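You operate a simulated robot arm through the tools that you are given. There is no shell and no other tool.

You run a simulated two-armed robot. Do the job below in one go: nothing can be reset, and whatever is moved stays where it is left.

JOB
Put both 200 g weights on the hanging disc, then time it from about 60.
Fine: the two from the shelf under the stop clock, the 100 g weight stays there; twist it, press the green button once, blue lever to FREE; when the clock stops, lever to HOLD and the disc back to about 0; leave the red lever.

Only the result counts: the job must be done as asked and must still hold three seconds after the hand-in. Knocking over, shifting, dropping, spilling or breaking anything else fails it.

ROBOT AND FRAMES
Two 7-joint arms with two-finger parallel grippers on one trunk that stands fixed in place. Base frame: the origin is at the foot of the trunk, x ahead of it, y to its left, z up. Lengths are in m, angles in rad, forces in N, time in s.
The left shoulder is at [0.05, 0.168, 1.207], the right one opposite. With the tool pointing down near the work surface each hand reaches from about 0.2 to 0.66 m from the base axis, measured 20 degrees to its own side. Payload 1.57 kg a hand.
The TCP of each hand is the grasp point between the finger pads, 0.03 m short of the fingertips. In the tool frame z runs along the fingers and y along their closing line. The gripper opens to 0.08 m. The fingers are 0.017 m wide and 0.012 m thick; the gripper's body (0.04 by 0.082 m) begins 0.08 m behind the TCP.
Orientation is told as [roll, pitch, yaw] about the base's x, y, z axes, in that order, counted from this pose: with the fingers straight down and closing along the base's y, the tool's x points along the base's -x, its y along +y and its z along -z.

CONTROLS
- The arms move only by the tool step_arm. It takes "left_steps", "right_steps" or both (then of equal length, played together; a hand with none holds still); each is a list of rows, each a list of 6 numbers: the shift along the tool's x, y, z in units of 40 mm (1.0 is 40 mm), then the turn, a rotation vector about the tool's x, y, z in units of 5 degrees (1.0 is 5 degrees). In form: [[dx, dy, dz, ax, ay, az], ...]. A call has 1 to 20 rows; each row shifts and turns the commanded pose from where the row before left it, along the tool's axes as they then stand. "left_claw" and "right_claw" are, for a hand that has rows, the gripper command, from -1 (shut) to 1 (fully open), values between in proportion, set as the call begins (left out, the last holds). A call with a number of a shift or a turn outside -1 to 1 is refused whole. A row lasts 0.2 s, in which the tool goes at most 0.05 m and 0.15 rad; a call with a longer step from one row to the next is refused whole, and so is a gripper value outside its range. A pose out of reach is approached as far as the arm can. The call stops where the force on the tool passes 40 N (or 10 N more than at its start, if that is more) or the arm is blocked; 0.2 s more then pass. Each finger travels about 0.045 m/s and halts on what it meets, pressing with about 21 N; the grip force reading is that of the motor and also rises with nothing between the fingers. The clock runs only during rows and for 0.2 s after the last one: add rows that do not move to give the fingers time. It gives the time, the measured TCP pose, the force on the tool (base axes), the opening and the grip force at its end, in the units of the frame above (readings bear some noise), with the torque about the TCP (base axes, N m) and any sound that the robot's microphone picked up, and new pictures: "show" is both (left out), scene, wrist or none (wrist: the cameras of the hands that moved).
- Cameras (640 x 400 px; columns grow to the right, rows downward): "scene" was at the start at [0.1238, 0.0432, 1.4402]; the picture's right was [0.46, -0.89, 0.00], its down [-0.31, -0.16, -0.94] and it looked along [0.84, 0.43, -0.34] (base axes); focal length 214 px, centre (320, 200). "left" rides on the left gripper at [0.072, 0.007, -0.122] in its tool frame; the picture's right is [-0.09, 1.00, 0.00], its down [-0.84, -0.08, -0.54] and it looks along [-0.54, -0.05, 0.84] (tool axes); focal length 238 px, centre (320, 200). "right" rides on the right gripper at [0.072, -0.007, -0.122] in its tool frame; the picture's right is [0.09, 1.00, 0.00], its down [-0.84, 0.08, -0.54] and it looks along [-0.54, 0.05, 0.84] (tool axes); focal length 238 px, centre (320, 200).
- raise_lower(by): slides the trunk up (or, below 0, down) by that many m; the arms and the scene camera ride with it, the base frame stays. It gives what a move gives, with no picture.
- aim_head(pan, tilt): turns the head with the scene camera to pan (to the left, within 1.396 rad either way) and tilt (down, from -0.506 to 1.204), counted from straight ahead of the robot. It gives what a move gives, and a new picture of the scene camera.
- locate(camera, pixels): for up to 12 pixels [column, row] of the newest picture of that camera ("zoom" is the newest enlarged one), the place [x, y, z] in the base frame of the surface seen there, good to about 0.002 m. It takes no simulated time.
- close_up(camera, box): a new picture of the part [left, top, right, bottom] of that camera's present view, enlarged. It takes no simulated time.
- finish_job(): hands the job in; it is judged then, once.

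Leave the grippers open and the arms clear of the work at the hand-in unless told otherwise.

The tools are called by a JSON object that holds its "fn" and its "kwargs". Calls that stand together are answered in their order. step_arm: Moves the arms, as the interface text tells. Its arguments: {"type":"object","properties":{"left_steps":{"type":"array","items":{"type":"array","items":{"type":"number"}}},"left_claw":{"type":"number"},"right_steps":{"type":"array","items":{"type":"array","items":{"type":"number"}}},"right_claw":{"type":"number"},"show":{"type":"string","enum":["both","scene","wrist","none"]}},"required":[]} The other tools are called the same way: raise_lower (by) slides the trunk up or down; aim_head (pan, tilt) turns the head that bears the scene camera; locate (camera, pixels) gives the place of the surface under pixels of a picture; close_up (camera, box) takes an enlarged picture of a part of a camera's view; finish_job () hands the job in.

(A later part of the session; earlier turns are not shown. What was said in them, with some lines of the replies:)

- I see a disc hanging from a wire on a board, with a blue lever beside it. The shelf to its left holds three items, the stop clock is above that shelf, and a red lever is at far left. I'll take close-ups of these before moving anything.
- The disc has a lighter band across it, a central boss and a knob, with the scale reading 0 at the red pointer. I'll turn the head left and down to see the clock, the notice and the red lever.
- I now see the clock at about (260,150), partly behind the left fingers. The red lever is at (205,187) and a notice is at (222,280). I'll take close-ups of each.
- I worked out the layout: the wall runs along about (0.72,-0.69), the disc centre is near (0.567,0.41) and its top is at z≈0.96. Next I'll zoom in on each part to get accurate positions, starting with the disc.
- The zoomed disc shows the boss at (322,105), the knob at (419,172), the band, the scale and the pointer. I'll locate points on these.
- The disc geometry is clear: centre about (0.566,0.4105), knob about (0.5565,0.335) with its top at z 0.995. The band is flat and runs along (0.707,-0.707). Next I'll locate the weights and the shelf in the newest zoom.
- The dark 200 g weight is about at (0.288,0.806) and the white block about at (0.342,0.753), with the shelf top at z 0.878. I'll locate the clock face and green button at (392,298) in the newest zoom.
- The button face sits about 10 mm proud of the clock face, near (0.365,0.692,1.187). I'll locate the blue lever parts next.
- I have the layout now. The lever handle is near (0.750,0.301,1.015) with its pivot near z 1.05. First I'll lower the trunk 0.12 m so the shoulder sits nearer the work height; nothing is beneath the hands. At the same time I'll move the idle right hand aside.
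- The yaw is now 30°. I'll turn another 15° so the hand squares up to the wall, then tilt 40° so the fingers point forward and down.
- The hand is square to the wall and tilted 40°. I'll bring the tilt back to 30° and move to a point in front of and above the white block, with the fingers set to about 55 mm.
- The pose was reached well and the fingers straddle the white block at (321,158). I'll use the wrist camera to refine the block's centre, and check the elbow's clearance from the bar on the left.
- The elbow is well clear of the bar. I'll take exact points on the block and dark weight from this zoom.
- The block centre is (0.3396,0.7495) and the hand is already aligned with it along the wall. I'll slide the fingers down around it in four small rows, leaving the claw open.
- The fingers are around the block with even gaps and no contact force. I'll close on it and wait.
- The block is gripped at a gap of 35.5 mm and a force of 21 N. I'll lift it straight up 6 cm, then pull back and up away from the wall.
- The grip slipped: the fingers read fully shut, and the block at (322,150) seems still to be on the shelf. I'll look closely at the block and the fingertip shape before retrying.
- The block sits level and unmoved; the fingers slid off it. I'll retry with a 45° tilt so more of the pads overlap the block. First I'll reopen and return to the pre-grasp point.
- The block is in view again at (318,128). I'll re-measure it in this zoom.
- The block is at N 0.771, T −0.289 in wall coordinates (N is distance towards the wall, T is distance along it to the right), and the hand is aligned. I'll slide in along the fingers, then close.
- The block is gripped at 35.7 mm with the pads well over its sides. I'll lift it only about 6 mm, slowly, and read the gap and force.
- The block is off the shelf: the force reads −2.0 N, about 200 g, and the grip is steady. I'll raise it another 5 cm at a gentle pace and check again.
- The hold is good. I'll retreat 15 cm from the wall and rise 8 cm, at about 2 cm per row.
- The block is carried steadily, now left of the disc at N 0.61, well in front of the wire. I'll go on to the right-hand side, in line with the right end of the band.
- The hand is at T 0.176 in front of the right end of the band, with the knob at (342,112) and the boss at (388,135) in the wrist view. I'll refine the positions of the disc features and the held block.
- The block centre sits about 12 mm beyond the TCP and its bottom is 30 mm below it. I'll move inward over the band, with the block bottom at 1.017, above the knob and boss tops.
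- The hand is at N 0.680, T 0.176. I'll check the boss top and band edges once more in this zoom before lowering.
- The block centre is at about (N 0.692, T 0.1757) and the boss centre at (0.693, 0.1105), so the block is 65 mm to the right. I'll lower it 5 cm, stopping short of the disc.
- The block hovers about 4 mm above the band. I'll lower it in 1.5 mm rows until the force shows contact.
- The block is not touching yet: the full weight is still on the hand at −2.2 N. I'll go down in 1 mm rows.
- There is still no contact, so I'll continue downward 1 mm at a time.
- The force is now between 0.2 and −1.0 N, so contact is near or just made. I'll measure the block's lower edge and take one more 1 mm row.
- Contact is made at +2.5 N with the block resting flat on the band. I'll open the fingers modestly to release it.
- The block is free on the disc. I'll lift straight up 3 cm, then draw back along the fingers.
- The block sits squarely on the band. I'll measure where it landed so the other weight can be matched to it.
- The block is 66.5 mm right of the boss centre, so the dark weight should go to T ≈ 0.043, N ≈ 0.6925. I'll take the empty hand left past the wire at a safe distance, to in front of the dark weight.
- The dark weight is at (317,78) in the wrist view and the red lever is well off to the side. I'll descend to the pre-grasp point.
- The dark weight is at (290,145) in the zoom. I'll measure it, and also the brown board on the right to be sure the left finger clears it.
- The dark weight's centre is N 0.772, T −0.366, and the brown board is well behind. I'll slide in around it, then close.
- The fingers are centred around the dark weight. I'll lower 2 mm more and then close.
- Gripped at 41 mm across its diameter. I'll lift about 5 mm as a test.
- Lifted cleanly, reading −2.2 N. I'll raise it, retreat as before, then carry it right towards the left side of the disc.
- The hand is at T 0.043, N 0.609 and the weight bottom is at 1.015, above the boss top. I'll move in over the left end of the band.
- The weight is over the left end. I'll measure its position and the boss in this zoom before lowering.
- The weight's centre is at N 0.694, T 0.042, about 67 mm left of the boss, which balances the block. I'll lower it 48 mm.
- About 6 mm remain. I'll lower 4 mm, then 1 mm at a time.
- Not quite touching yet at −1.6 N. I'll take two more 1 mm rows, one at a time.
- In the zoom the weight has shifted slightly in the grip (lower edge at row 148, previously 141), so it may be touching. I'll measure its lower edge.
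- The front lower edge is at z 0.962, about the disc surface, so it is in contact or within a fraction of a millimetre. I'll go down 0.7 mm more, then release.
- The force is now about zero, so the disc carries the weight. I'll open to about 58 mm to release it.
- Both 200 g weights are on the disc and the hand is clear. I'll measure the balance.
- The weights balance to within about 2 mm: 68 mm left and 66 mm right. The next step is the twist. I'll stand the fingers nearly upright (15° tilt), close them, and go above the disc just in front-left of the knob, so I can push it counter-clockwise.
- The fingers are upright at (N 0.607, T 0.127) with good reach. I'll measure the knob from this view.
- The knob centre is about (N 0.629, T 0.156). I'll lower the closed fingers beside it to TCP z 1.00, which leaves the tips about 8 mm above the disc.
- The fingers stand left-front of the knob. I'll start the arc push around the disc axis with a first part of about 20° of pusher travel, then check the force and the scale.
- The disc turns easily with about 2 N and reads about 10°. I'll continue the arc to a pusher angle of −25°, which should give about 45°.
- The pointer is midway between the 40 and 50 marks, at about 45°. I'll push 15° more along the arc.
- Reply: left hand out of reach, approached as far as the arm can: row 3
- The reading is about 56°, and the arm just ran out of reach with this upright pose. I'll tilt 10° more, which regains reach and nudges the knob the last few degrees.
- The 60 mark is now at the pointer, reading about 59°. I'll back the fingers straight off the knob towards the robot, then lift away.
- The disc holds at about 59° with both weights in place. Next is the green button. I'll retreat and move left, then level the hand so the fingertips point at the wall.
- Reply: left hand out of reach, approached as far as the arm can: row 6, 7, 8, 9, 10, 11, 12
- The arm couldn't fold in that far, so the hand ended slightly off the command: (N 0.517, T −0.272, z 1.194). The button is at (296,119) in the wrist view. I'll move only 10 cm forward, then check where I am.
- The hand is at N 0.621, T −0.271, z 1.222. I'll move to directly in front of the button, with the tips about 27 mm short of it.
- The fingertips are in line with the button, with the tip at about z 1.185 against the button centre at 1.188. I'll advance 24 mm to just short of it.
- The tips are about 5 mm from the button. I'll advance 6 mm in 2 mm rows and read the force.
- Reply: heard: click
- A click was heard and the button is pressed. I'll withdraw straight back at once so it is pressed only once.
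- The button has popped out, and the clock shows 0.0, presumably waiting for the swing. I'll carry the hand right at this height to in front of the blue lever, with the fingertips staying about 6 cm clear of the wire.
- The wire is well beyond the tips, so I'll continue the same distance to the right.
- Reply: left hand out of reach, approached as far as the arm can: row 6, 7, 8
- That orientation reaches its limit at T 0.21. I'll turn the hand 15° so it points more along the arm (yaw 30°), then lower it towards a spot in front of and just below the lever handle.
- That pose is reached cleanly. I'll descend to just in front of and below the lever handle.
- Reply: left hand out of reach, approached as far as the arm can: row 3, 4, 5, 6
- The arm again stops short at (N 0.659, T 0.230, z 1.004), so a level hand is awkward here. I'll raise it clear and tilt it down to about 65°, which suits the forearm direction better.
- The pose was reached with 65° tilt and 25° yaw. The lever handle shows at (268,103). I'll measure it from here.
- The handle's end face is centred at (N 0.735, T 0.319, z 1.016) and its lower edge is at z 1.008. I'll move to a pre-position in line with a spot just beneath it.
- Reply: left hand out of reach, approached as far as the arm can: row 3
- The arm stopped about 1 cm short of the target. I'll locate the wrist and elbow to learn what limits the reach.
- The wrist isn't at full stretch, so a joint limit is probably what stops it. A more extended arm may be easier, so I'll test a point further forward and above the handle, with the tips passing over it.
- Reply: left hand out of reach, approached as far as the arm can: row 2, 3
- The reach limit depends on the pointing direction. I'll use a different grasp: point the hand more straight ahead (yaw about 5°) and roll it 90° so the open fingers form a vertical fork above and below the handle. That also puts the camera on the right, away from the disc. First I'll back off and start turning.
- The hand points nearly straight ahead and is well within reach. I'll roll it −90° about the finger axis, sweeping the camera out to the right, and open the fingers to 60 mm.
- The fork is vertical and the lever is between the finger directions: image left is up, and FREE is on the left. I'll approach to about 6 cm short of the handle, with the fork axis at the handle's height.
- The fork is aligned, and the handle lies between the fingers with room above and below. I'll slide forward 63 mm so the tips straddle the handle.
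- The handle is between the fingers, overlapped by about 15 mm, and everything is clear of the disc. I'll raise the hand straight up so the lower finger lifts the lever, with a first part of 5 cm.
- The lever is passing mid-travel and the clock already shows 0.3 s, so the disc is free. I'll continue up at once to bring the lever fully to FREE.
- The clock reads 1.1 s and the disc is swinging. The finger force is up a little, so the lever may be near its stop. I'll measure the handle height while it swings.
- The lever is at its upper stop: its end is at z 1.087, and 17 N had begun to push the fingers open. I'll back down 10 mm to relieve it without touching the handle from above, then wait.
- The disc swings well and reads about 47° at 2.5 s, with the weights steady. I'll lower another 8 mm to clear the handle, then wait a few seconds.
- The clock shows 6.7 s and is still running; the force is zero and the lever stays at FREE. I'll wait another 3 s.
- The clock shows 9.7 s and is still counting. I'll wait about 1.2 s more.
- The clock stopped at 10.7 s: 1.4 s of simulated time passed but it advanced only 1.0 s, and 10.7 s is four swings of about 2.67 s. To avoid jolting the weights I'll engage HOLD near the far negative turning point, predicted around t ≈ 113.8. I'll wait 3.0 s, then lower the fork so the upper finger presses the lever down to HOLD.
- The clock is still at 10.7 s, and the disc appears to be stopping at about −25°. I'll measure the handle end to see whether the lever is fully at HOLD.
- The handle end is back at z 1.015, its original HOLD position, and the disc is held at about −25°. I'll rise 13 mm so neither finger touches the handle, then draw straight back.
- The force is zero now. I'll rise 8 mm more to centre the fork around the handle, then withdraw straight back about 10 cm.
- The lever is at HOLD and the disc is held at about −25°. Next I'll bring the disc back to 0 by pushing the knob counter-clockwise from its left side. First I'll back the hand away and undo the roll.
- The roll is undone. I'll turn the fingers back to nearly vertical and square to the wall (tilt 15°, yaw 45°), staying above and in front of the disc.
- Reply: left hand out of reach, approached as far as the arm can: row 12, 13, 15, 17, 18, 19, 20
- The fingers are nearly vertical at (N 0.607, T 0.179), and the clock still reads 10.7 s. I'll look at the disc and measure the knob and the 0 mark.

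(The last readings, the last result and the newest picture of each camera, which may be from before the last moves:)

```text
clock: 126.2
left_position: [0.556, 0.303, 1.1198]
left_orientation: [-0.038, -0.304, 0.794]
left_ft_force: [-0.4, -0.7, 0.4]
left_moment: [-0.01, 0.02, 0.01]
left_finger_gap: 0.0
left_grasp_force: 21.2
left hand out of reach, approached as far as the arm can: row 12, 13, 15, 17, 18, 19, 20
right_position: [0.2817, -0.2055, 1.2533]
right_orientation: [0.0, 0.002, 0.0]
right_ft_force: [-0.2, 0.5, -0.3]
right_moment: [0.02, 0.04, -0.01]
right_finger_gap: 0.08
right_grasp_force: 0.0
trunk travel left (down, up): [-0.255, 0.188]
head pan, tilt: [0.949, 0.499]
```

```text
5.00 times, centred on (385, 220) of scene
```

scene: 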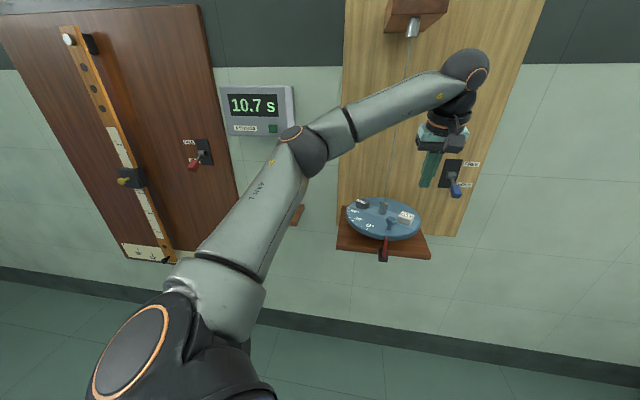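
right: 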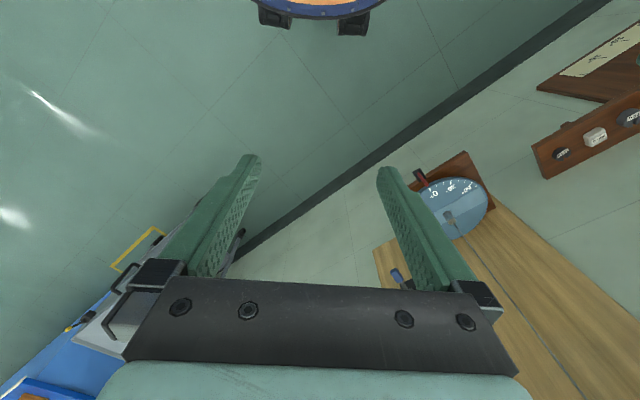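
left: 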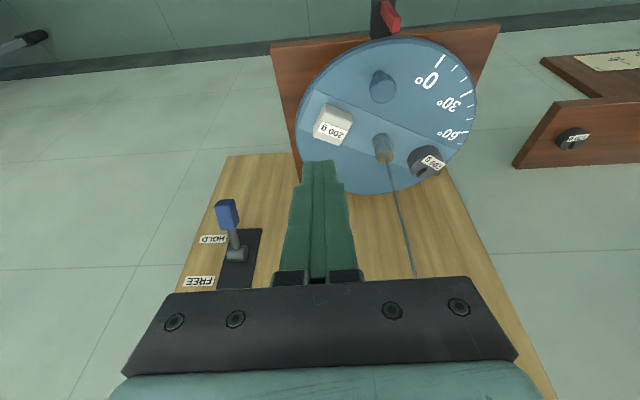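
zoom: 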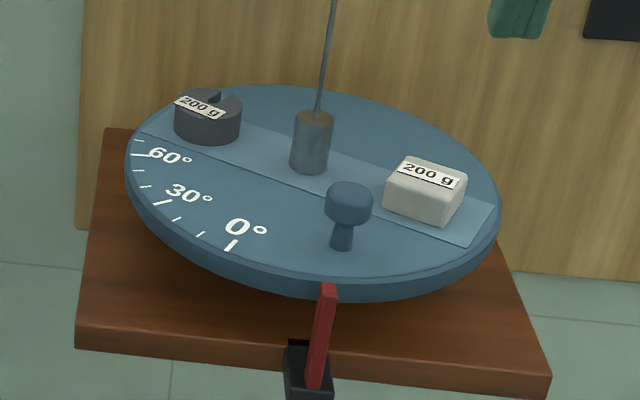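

The disc reads about −29° and the knob is near (T 0.121, N 0.614). I'll move left to T 0.08 above the disc, then lower the closed fingers to its left side.

{"fn": "step_arm", "kwargs": {"left_steps": [[0, 0.825, 0, 0, 0, 0], [0, 0.825, 0, 0, 0, 0], [0, 0.825, 0, 0, 0, 0], [0.17, 0, 0.731, 0, 0, 0], [0.17, 0, 0.731, 0, 0, 0], [0, 0, 0, 0, 0, 0]], "show": "both"}}

{"fn": "close_up", "kwargs": {"camera": "scene", "box": [330, 150, 440, 260]}}

```text
clock: 127.6
left_position: [0.4907, 0.3742, 1.0587]
left_orientation: [-0.036, -0.304, 0.795]
left_ft_force: [-0.9, -0.2, 0.1]
left_moment: [0.01, 0.0, -0.02]
left_finger_gap: 0.0
left_grasp_force: 21.0
right_position: [0.2824, -0.2055, 1.2527]
right_orientation: [-0.002, 0.001, 0.0]
right_ft_force: [-0.9, 0.4, 0.0]
right_moment: [0.01, 0.02, -0.01]
right_finger_gap: 0.08
right_grasp_force: 0.1
trunk travel left (down, up): [-0.255, 0.188]
head pan, tilt: [0.949, 0.499]
```

scene: 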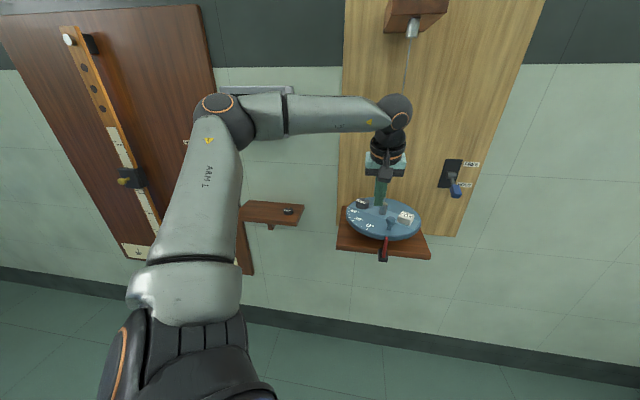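
left: 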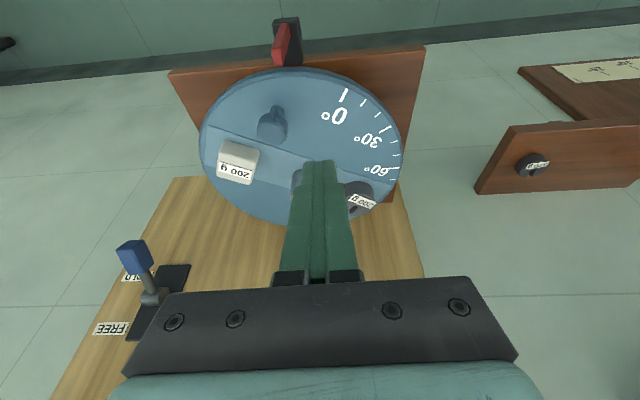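

```text
3.64 times, centred on (385, 205) of scene
```

zoom: 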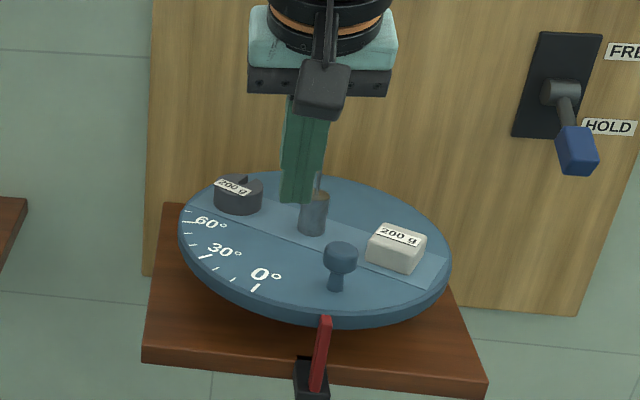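

On track at (N 0.612, T 0.082, z 1.059). I'll lower the rest of the way to z 1.00.

{"fn": "step_arm", "kwargs": {"left_steps": [[0.17, 0, 0.731, 0, 0, 0], [0.16, 0, 0.69, 0, 0, 0], [0, 0, 0, 0, 0, 0]], "show": "both"}}

{"fn": "close_up", "kwargs": {"camera": "scene", "box": [330, 170, 440, 260]}}

{"fn": "close_up", "kwargs": {"camera": "left", "box": [180, 40, 440, 220]}}

```text
clock: 128.4
left_position: [0.4962, 0.3773, 0.9978]
left_orientation: [-0.034, -0.303, 0.795]
left_ft_force: [-0.8, 0.3, 0.3]
left_moment: [0.01, -0.03, 0.02]
left_finger_gap: 0.0
left_grasp_force: 21.2
right_position: [0.2822, -0.2054, 1.2533]
right_orientation: [-0.001, 0.0, -0.001]
right_ft_force: [0.1, -0.4, 0.1]
right_moment: [0.02, -0.03, 0.0]
right_finger_gap: 0.08
right_grasp_force: 0.0
trunk travel left (down, up): [-0.255, 0.188]
head pan, tilt: [0.949, 0.499]
```

scene: 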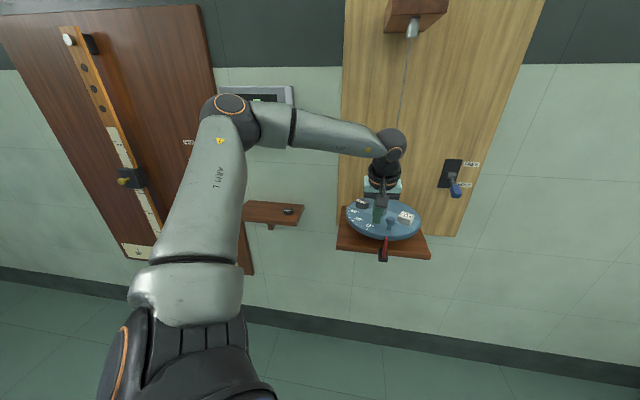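
left: 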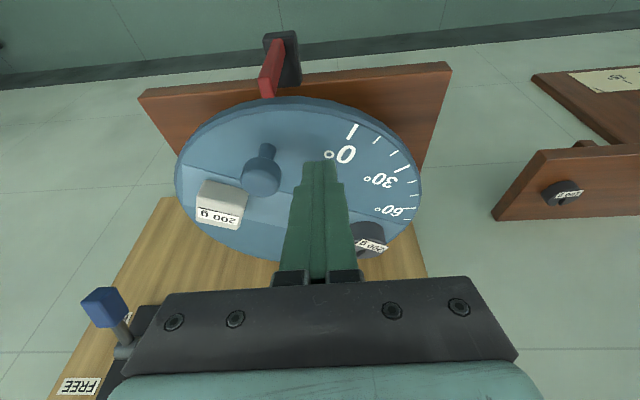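

```text
4.44 times, centred on (385, 215) of scene
```

zoom: 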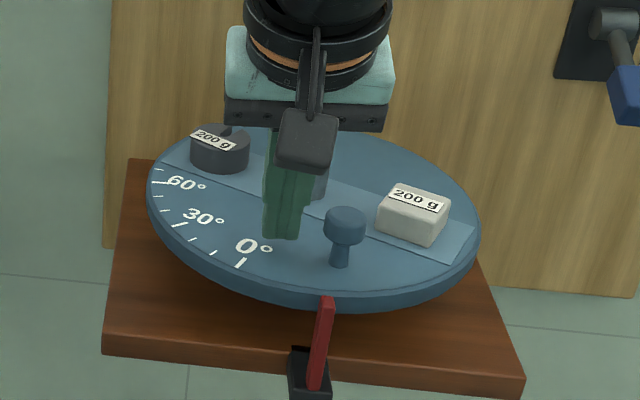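

```text
2.22 times, centred on (310, 130) of left
```

zoom: 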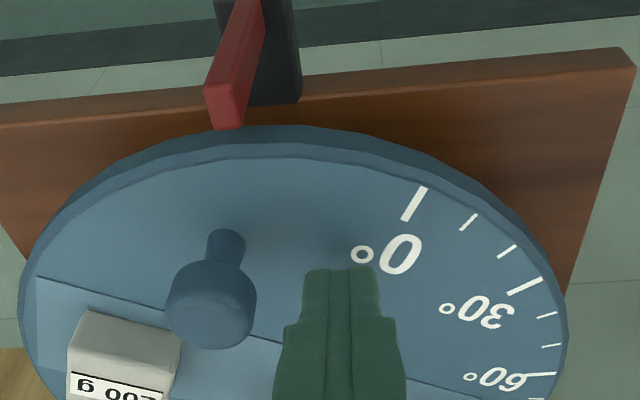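

The fingers are left of the knob. I'll push right along the arc in six rows, to about 10° short of zero, then check.

{"fn": "step_arm", "kwargs": {"left_steps": [[0.066, -0.143, -0.02, 0, 0, 0], [0.066, -0.143, -0.02, 0, 0, 0], [0.014, -0.17, -0.0045, 0, 0, 0], [0.014, -0.17, -0.0045, 0, 0, 0], [-0.014, -0.17, 0.0045, 0, 0, 0], [-0.014, -0.17, 0.0045, 0, 0, 0], [0, 0, 0, 0, 0, 0]], "show": "both"}}

{"fn": "close_up", "kwargs": {"camera": "scene", "box": [330, 170, 440, 260]}}

{"fn": "close_up", "kwargs": {"camera": "left", "box": [180, 40, 440, 220]}}

```text
clock: 130.0
left_position: [0.5196, 0.3446, 0.9994]
left_orientation: [-0.037, -0.304, 0.791]
left_ft_force: [-0.9, 0.5, 1.0]
left_moment: [-0.02, 0.01, -0.04]
left_finger_gap: 0.0003
left_grasp_force: 21.1
right_position: [0.2814, -0.2052, 1.2537]
right_orientation: [0.0, 0.001, 0.001]
right_ft_force: [-0.1, -0.3, 0.1]
right_moment: [0.0, -0.02, 0.01]
right_finger_gap: 0.0801
right_grasp_force: 0.0
trunk travel left (down, up): [-0.255, 0.188]
head pan, tilt: [0.949, 0.499]
```

scene: 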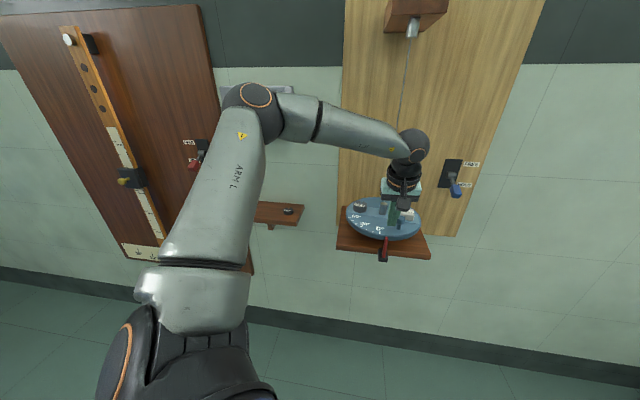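
left: 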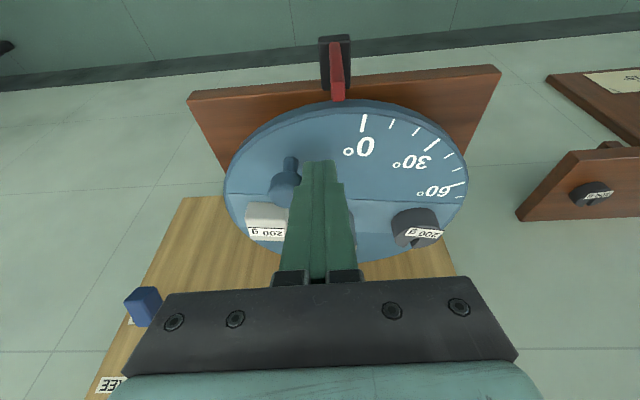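

```text
4.44 times, centred on (385, 215) of scene
```

zoom: 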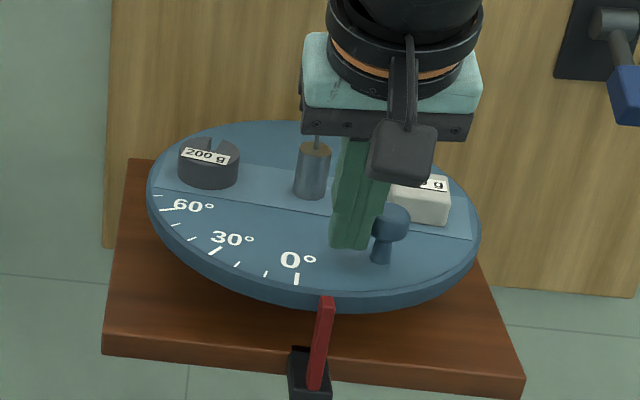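

```text
2.22 times, centred on (310, 130) of left
```

zoom: 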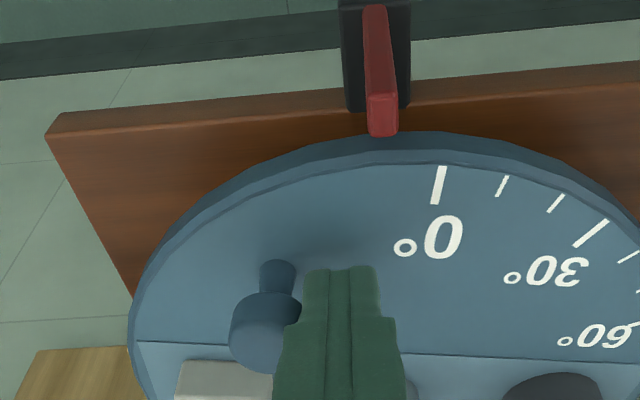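

The disc is at about −10°. I'll push 10° more along the arc.

{"fn": "step_arm", "kwargs": {"left_steps": [[-0.036, -0.1675, 0.011, 0, 0, 0], [-0.046, -0.155, 0.014, 0, 0, 0], [0, 0, 0, 0, 0, 0]], "show": "both"}}

{"fn": "close_up", "kwargs": {"camera": "scene", "box": [330, 170, 440, 260]}}

{"fn": "close_up", "kwargs": {"camera": "scene", "box": [365, 220, 405, 260]}}

```text
clock: 130.8
left_position: [0.5308, 0.3387, 1.0008]
left_orientation: [-0.035, -0.301, 0.793]
left_ft_force: [-0.5, 0.0, 0.5]
left_moment: [0.01, 0.01, 0.0]
left_finger_gap: 0.0
left_grasp_force: 21.2
right_position: [0.2825, -0.2056, 1.2526]
right_orientation: [-0.001, 0.0, 0.0]
right_ft_force: [-0.3, 0.0, 0.6]
right_moment: [-0.02, -0.01, 0.01]
right_finger_gap: 0.0801
right_grasp_force: 0.0
trunk travel left (down, up): [-0.255, 0.188]
head pan, tilt: [0.949, 0.499]
```

scene: 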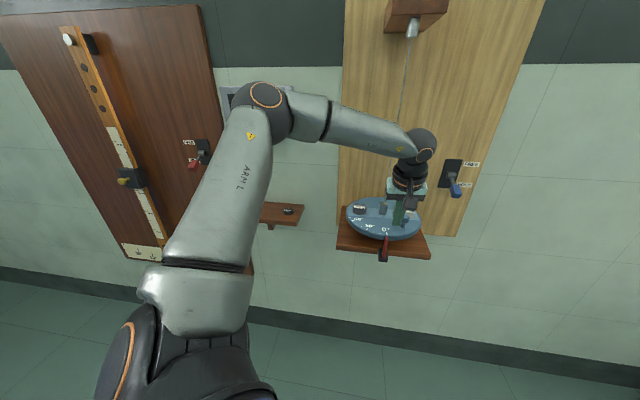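
left: 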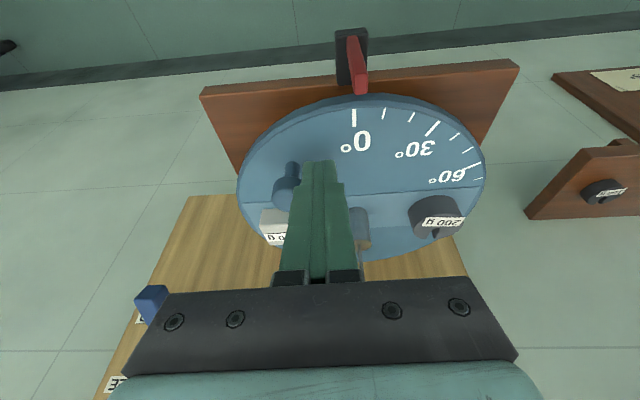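

```text
4.44 times, centred on (385, 215) of scene
```

zoom: 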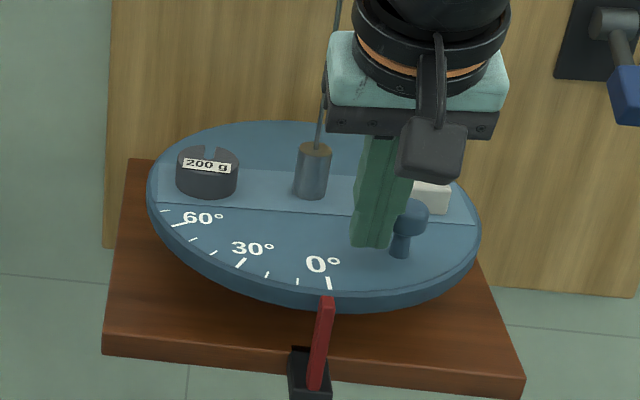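

```text
10.00 times, centred on (385, 240) of scene
```

zoom: 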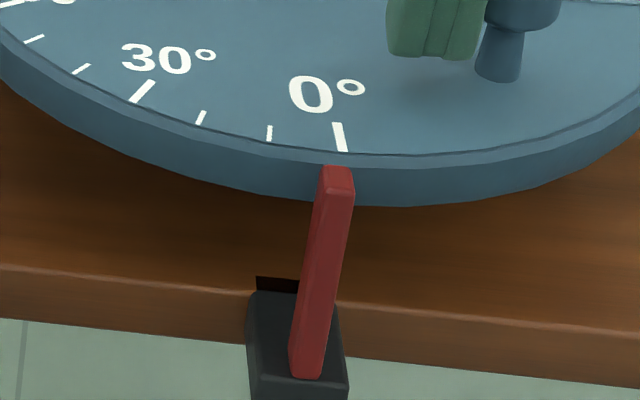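

The 0 mark is at the pointer, within about 1°. I'll slip the fingers left off the knob and lift straight up.

{"fn": "step_arm", "kwargs": {"left_steps": [[0, 0.2, 0, 0, 0, 0], [0, 0.25, 0, 0, 0, 0], [-0.187, 0, -0.596, 0, 0, 0], [-0.187, 0, -0.596, 0, 0, 0], [-0.187, 0, -0.596, 0, 0, 0], [-0.187, 0, -0.596, 0, 0, 0], [0.7, 0, -0.4, 0, 0, 0], [0.7, 0, -0.4, 0, 0, 0], [0.7, 0, -0.4, 0, 0, 0], [0, 0, 0, 0, 0, 0]], "show": "both"}}

{"fn": "close_up", "kwargs": {"camera": "scene", "box": [330, 170, 440, 260]}}

{"fn": "close_up", "kwargs": {"camera": "scene", "box": [365, 220, 405, 260]}}

```text
clock: 133.0
left_position: [0.4471, 0.2893, 1.1197]
left_orientation: [-0.035, -0.304, 0.793]
left_ft_force: [0.3, 0.0, 0.7]
left_moment: [0.02, -0.01, 0.0]
left_finger_gap: 0.0002
left_grasp_force: 21.5
right_position: [0.2824, -0.2055, 1.2532]
right_orientation: [-0.001, 0.0, 0.0]
right_ft_force: [-0.4, 0.6, 0.5]
right_moment: [0.0, 0.03, -0.01]
right_finger_gap: 0.0803
right_grasp_force: 0.0
trunk travel left (down, up): [-0.255, 0.188]
head pan, tilt: [0.949, 0.499]
```

scene: 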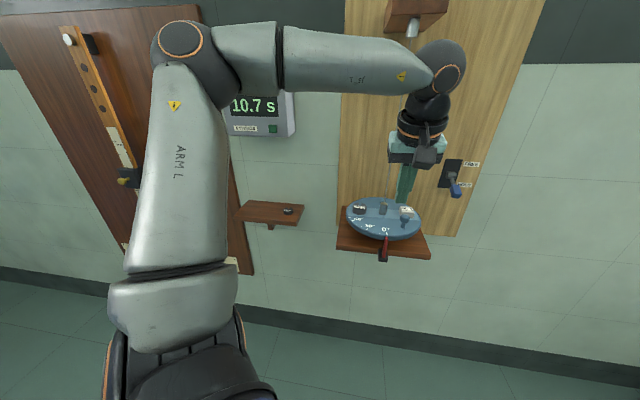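
left: 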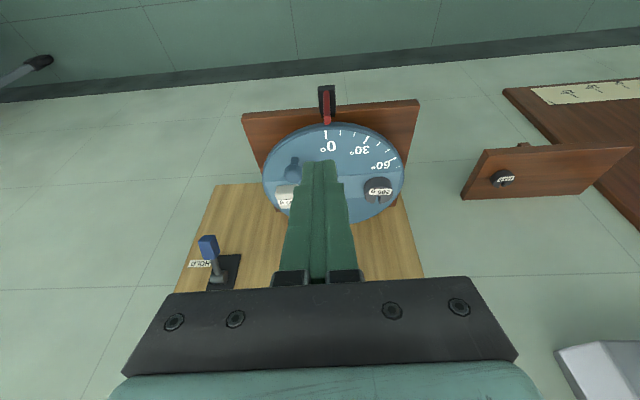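

```text
4.44 times, centred on (385, 215) of scene
```

zoom: 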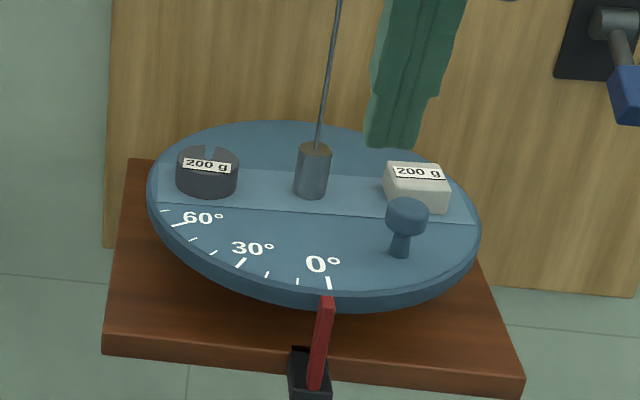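

```text
10.00 times, centred on (385, 240) of scene
```

zoom: 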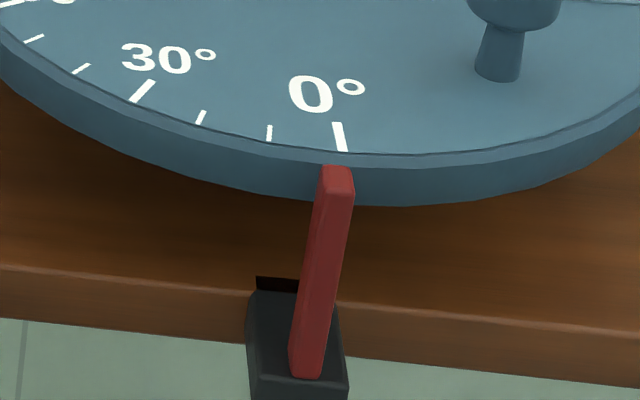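

The disc is at 0, both weights are seated, the clock shows 10.7 s and the blue lever is at HOLD. I'll retreat the left hand towards the robot, open its gripper, and take a final check.

{"fn": "step_arm", "kwargs": {"left_steps": [[0.7, 0, -0.567, 0, 0, 0], [0.7, 0, -0.567, 0, 0, 0], [0.7, 0, -0.567, 0, 0, 0], [0.7, 0, -0.567, 0, 0, 0], [0, 0, 0, 0, 0, 0], [0, 0, 0, 0, 0, 0]], "left_claw": 1, "show": "both"}}

{"fn": "close_up", "kwargs": {"camera": "scene", "box": [330, 150, 480, 260]}}

{"fn": "close_up", "kwargs": {"camera": "scene", "box": [170, 70, 320, 240]}}

```text
clock: 134.4
left_position: [0.3491, 0.195, 1.1729]
left_orientation: [-0.034, -0.304, 0.794]
left_ft_force: [0.1, 0.2, -0.1]
left_moment: [0.0, 0.0, 0.01]
left_finger_gap: 0.0801
left_grasp_force: 0.0
right_position: [0.2822, -0.2062, 1.2526]
right_orientation: [0.0, 0.001, 0.0]
right_ft_force: [-0.5, 0.7, -0.3]
right_moment: [0.03, -0.03, 0.0]
right_finger_gap: 0.0798
right_grasp_force: 0.0
trunk travel left (down, up): [-0.255, 0.188]
head pan, tilt: [0.949, 0.499]
```

scene: 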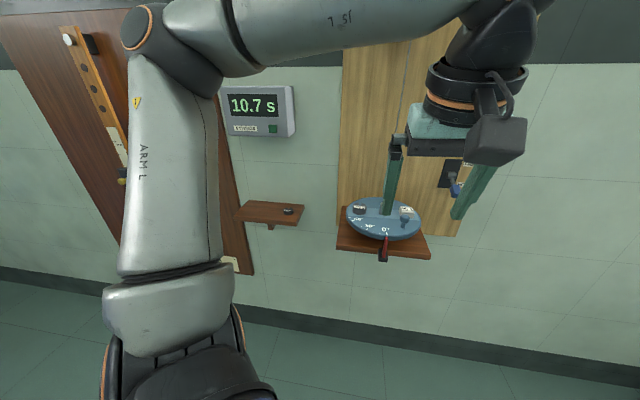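
left: 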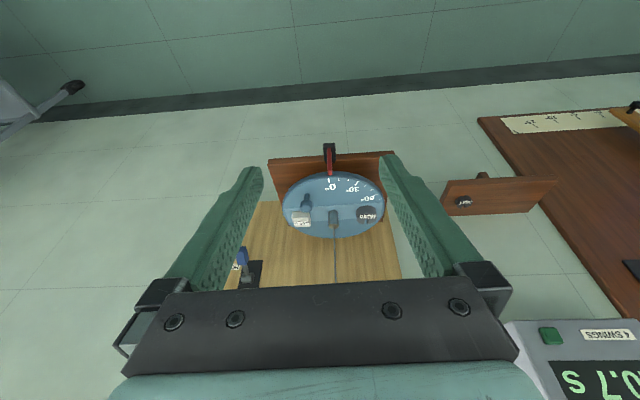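

```text
3.64 times, centred on (405, 205) of scene
```

zoom: 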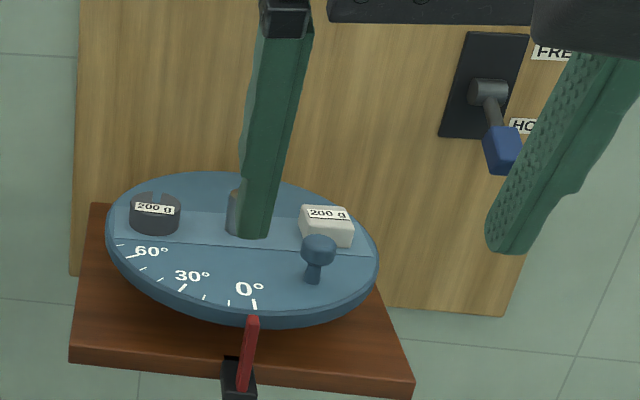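

```text
2.35 times, centred on (245, 155) of scene
```

zoom: 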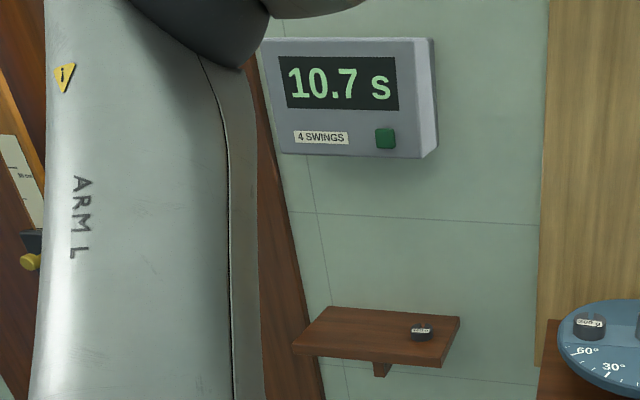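

Final check:
- **Disc:** it reads 0 with both 200 g weights on it.
- **Shelf:** the 100 g weight is still there.
- **Clock:** stopped at 10.7 s.
- **Levers:** the blue lever is at HOLD and the red lever is untouched.
- **Arms:** both grippers are open and clear of the work.

I'm handing the job in.

{"fn": "finish_job", "kwargs": {}}

```text
The job is handed in.
```

The timing run is done: the clock stopped at 10.7 s for 4 swings, starting from a twist of about 59°.

- **Weights:** both 200 g weights are on the disc, about 68 mm left and 66 mm right of the centre. My first grip on the white block slipped, but it stayed on the shelf and the second try held. The 100 g weight is still on the shelf.
- **Timing:** I pressed the green button once and heard one click, then moved the blue lever to FREE. The clock started when the disc was released.
- **Afterwards:** the blue lever is back at HOLD, and I turned the disc from about −29° back to 0, within about 1°.
- **Left alone:** I did not touch the red lever.

Both hands are open and clear of the work. The job has been handed in, but no verdict came back.
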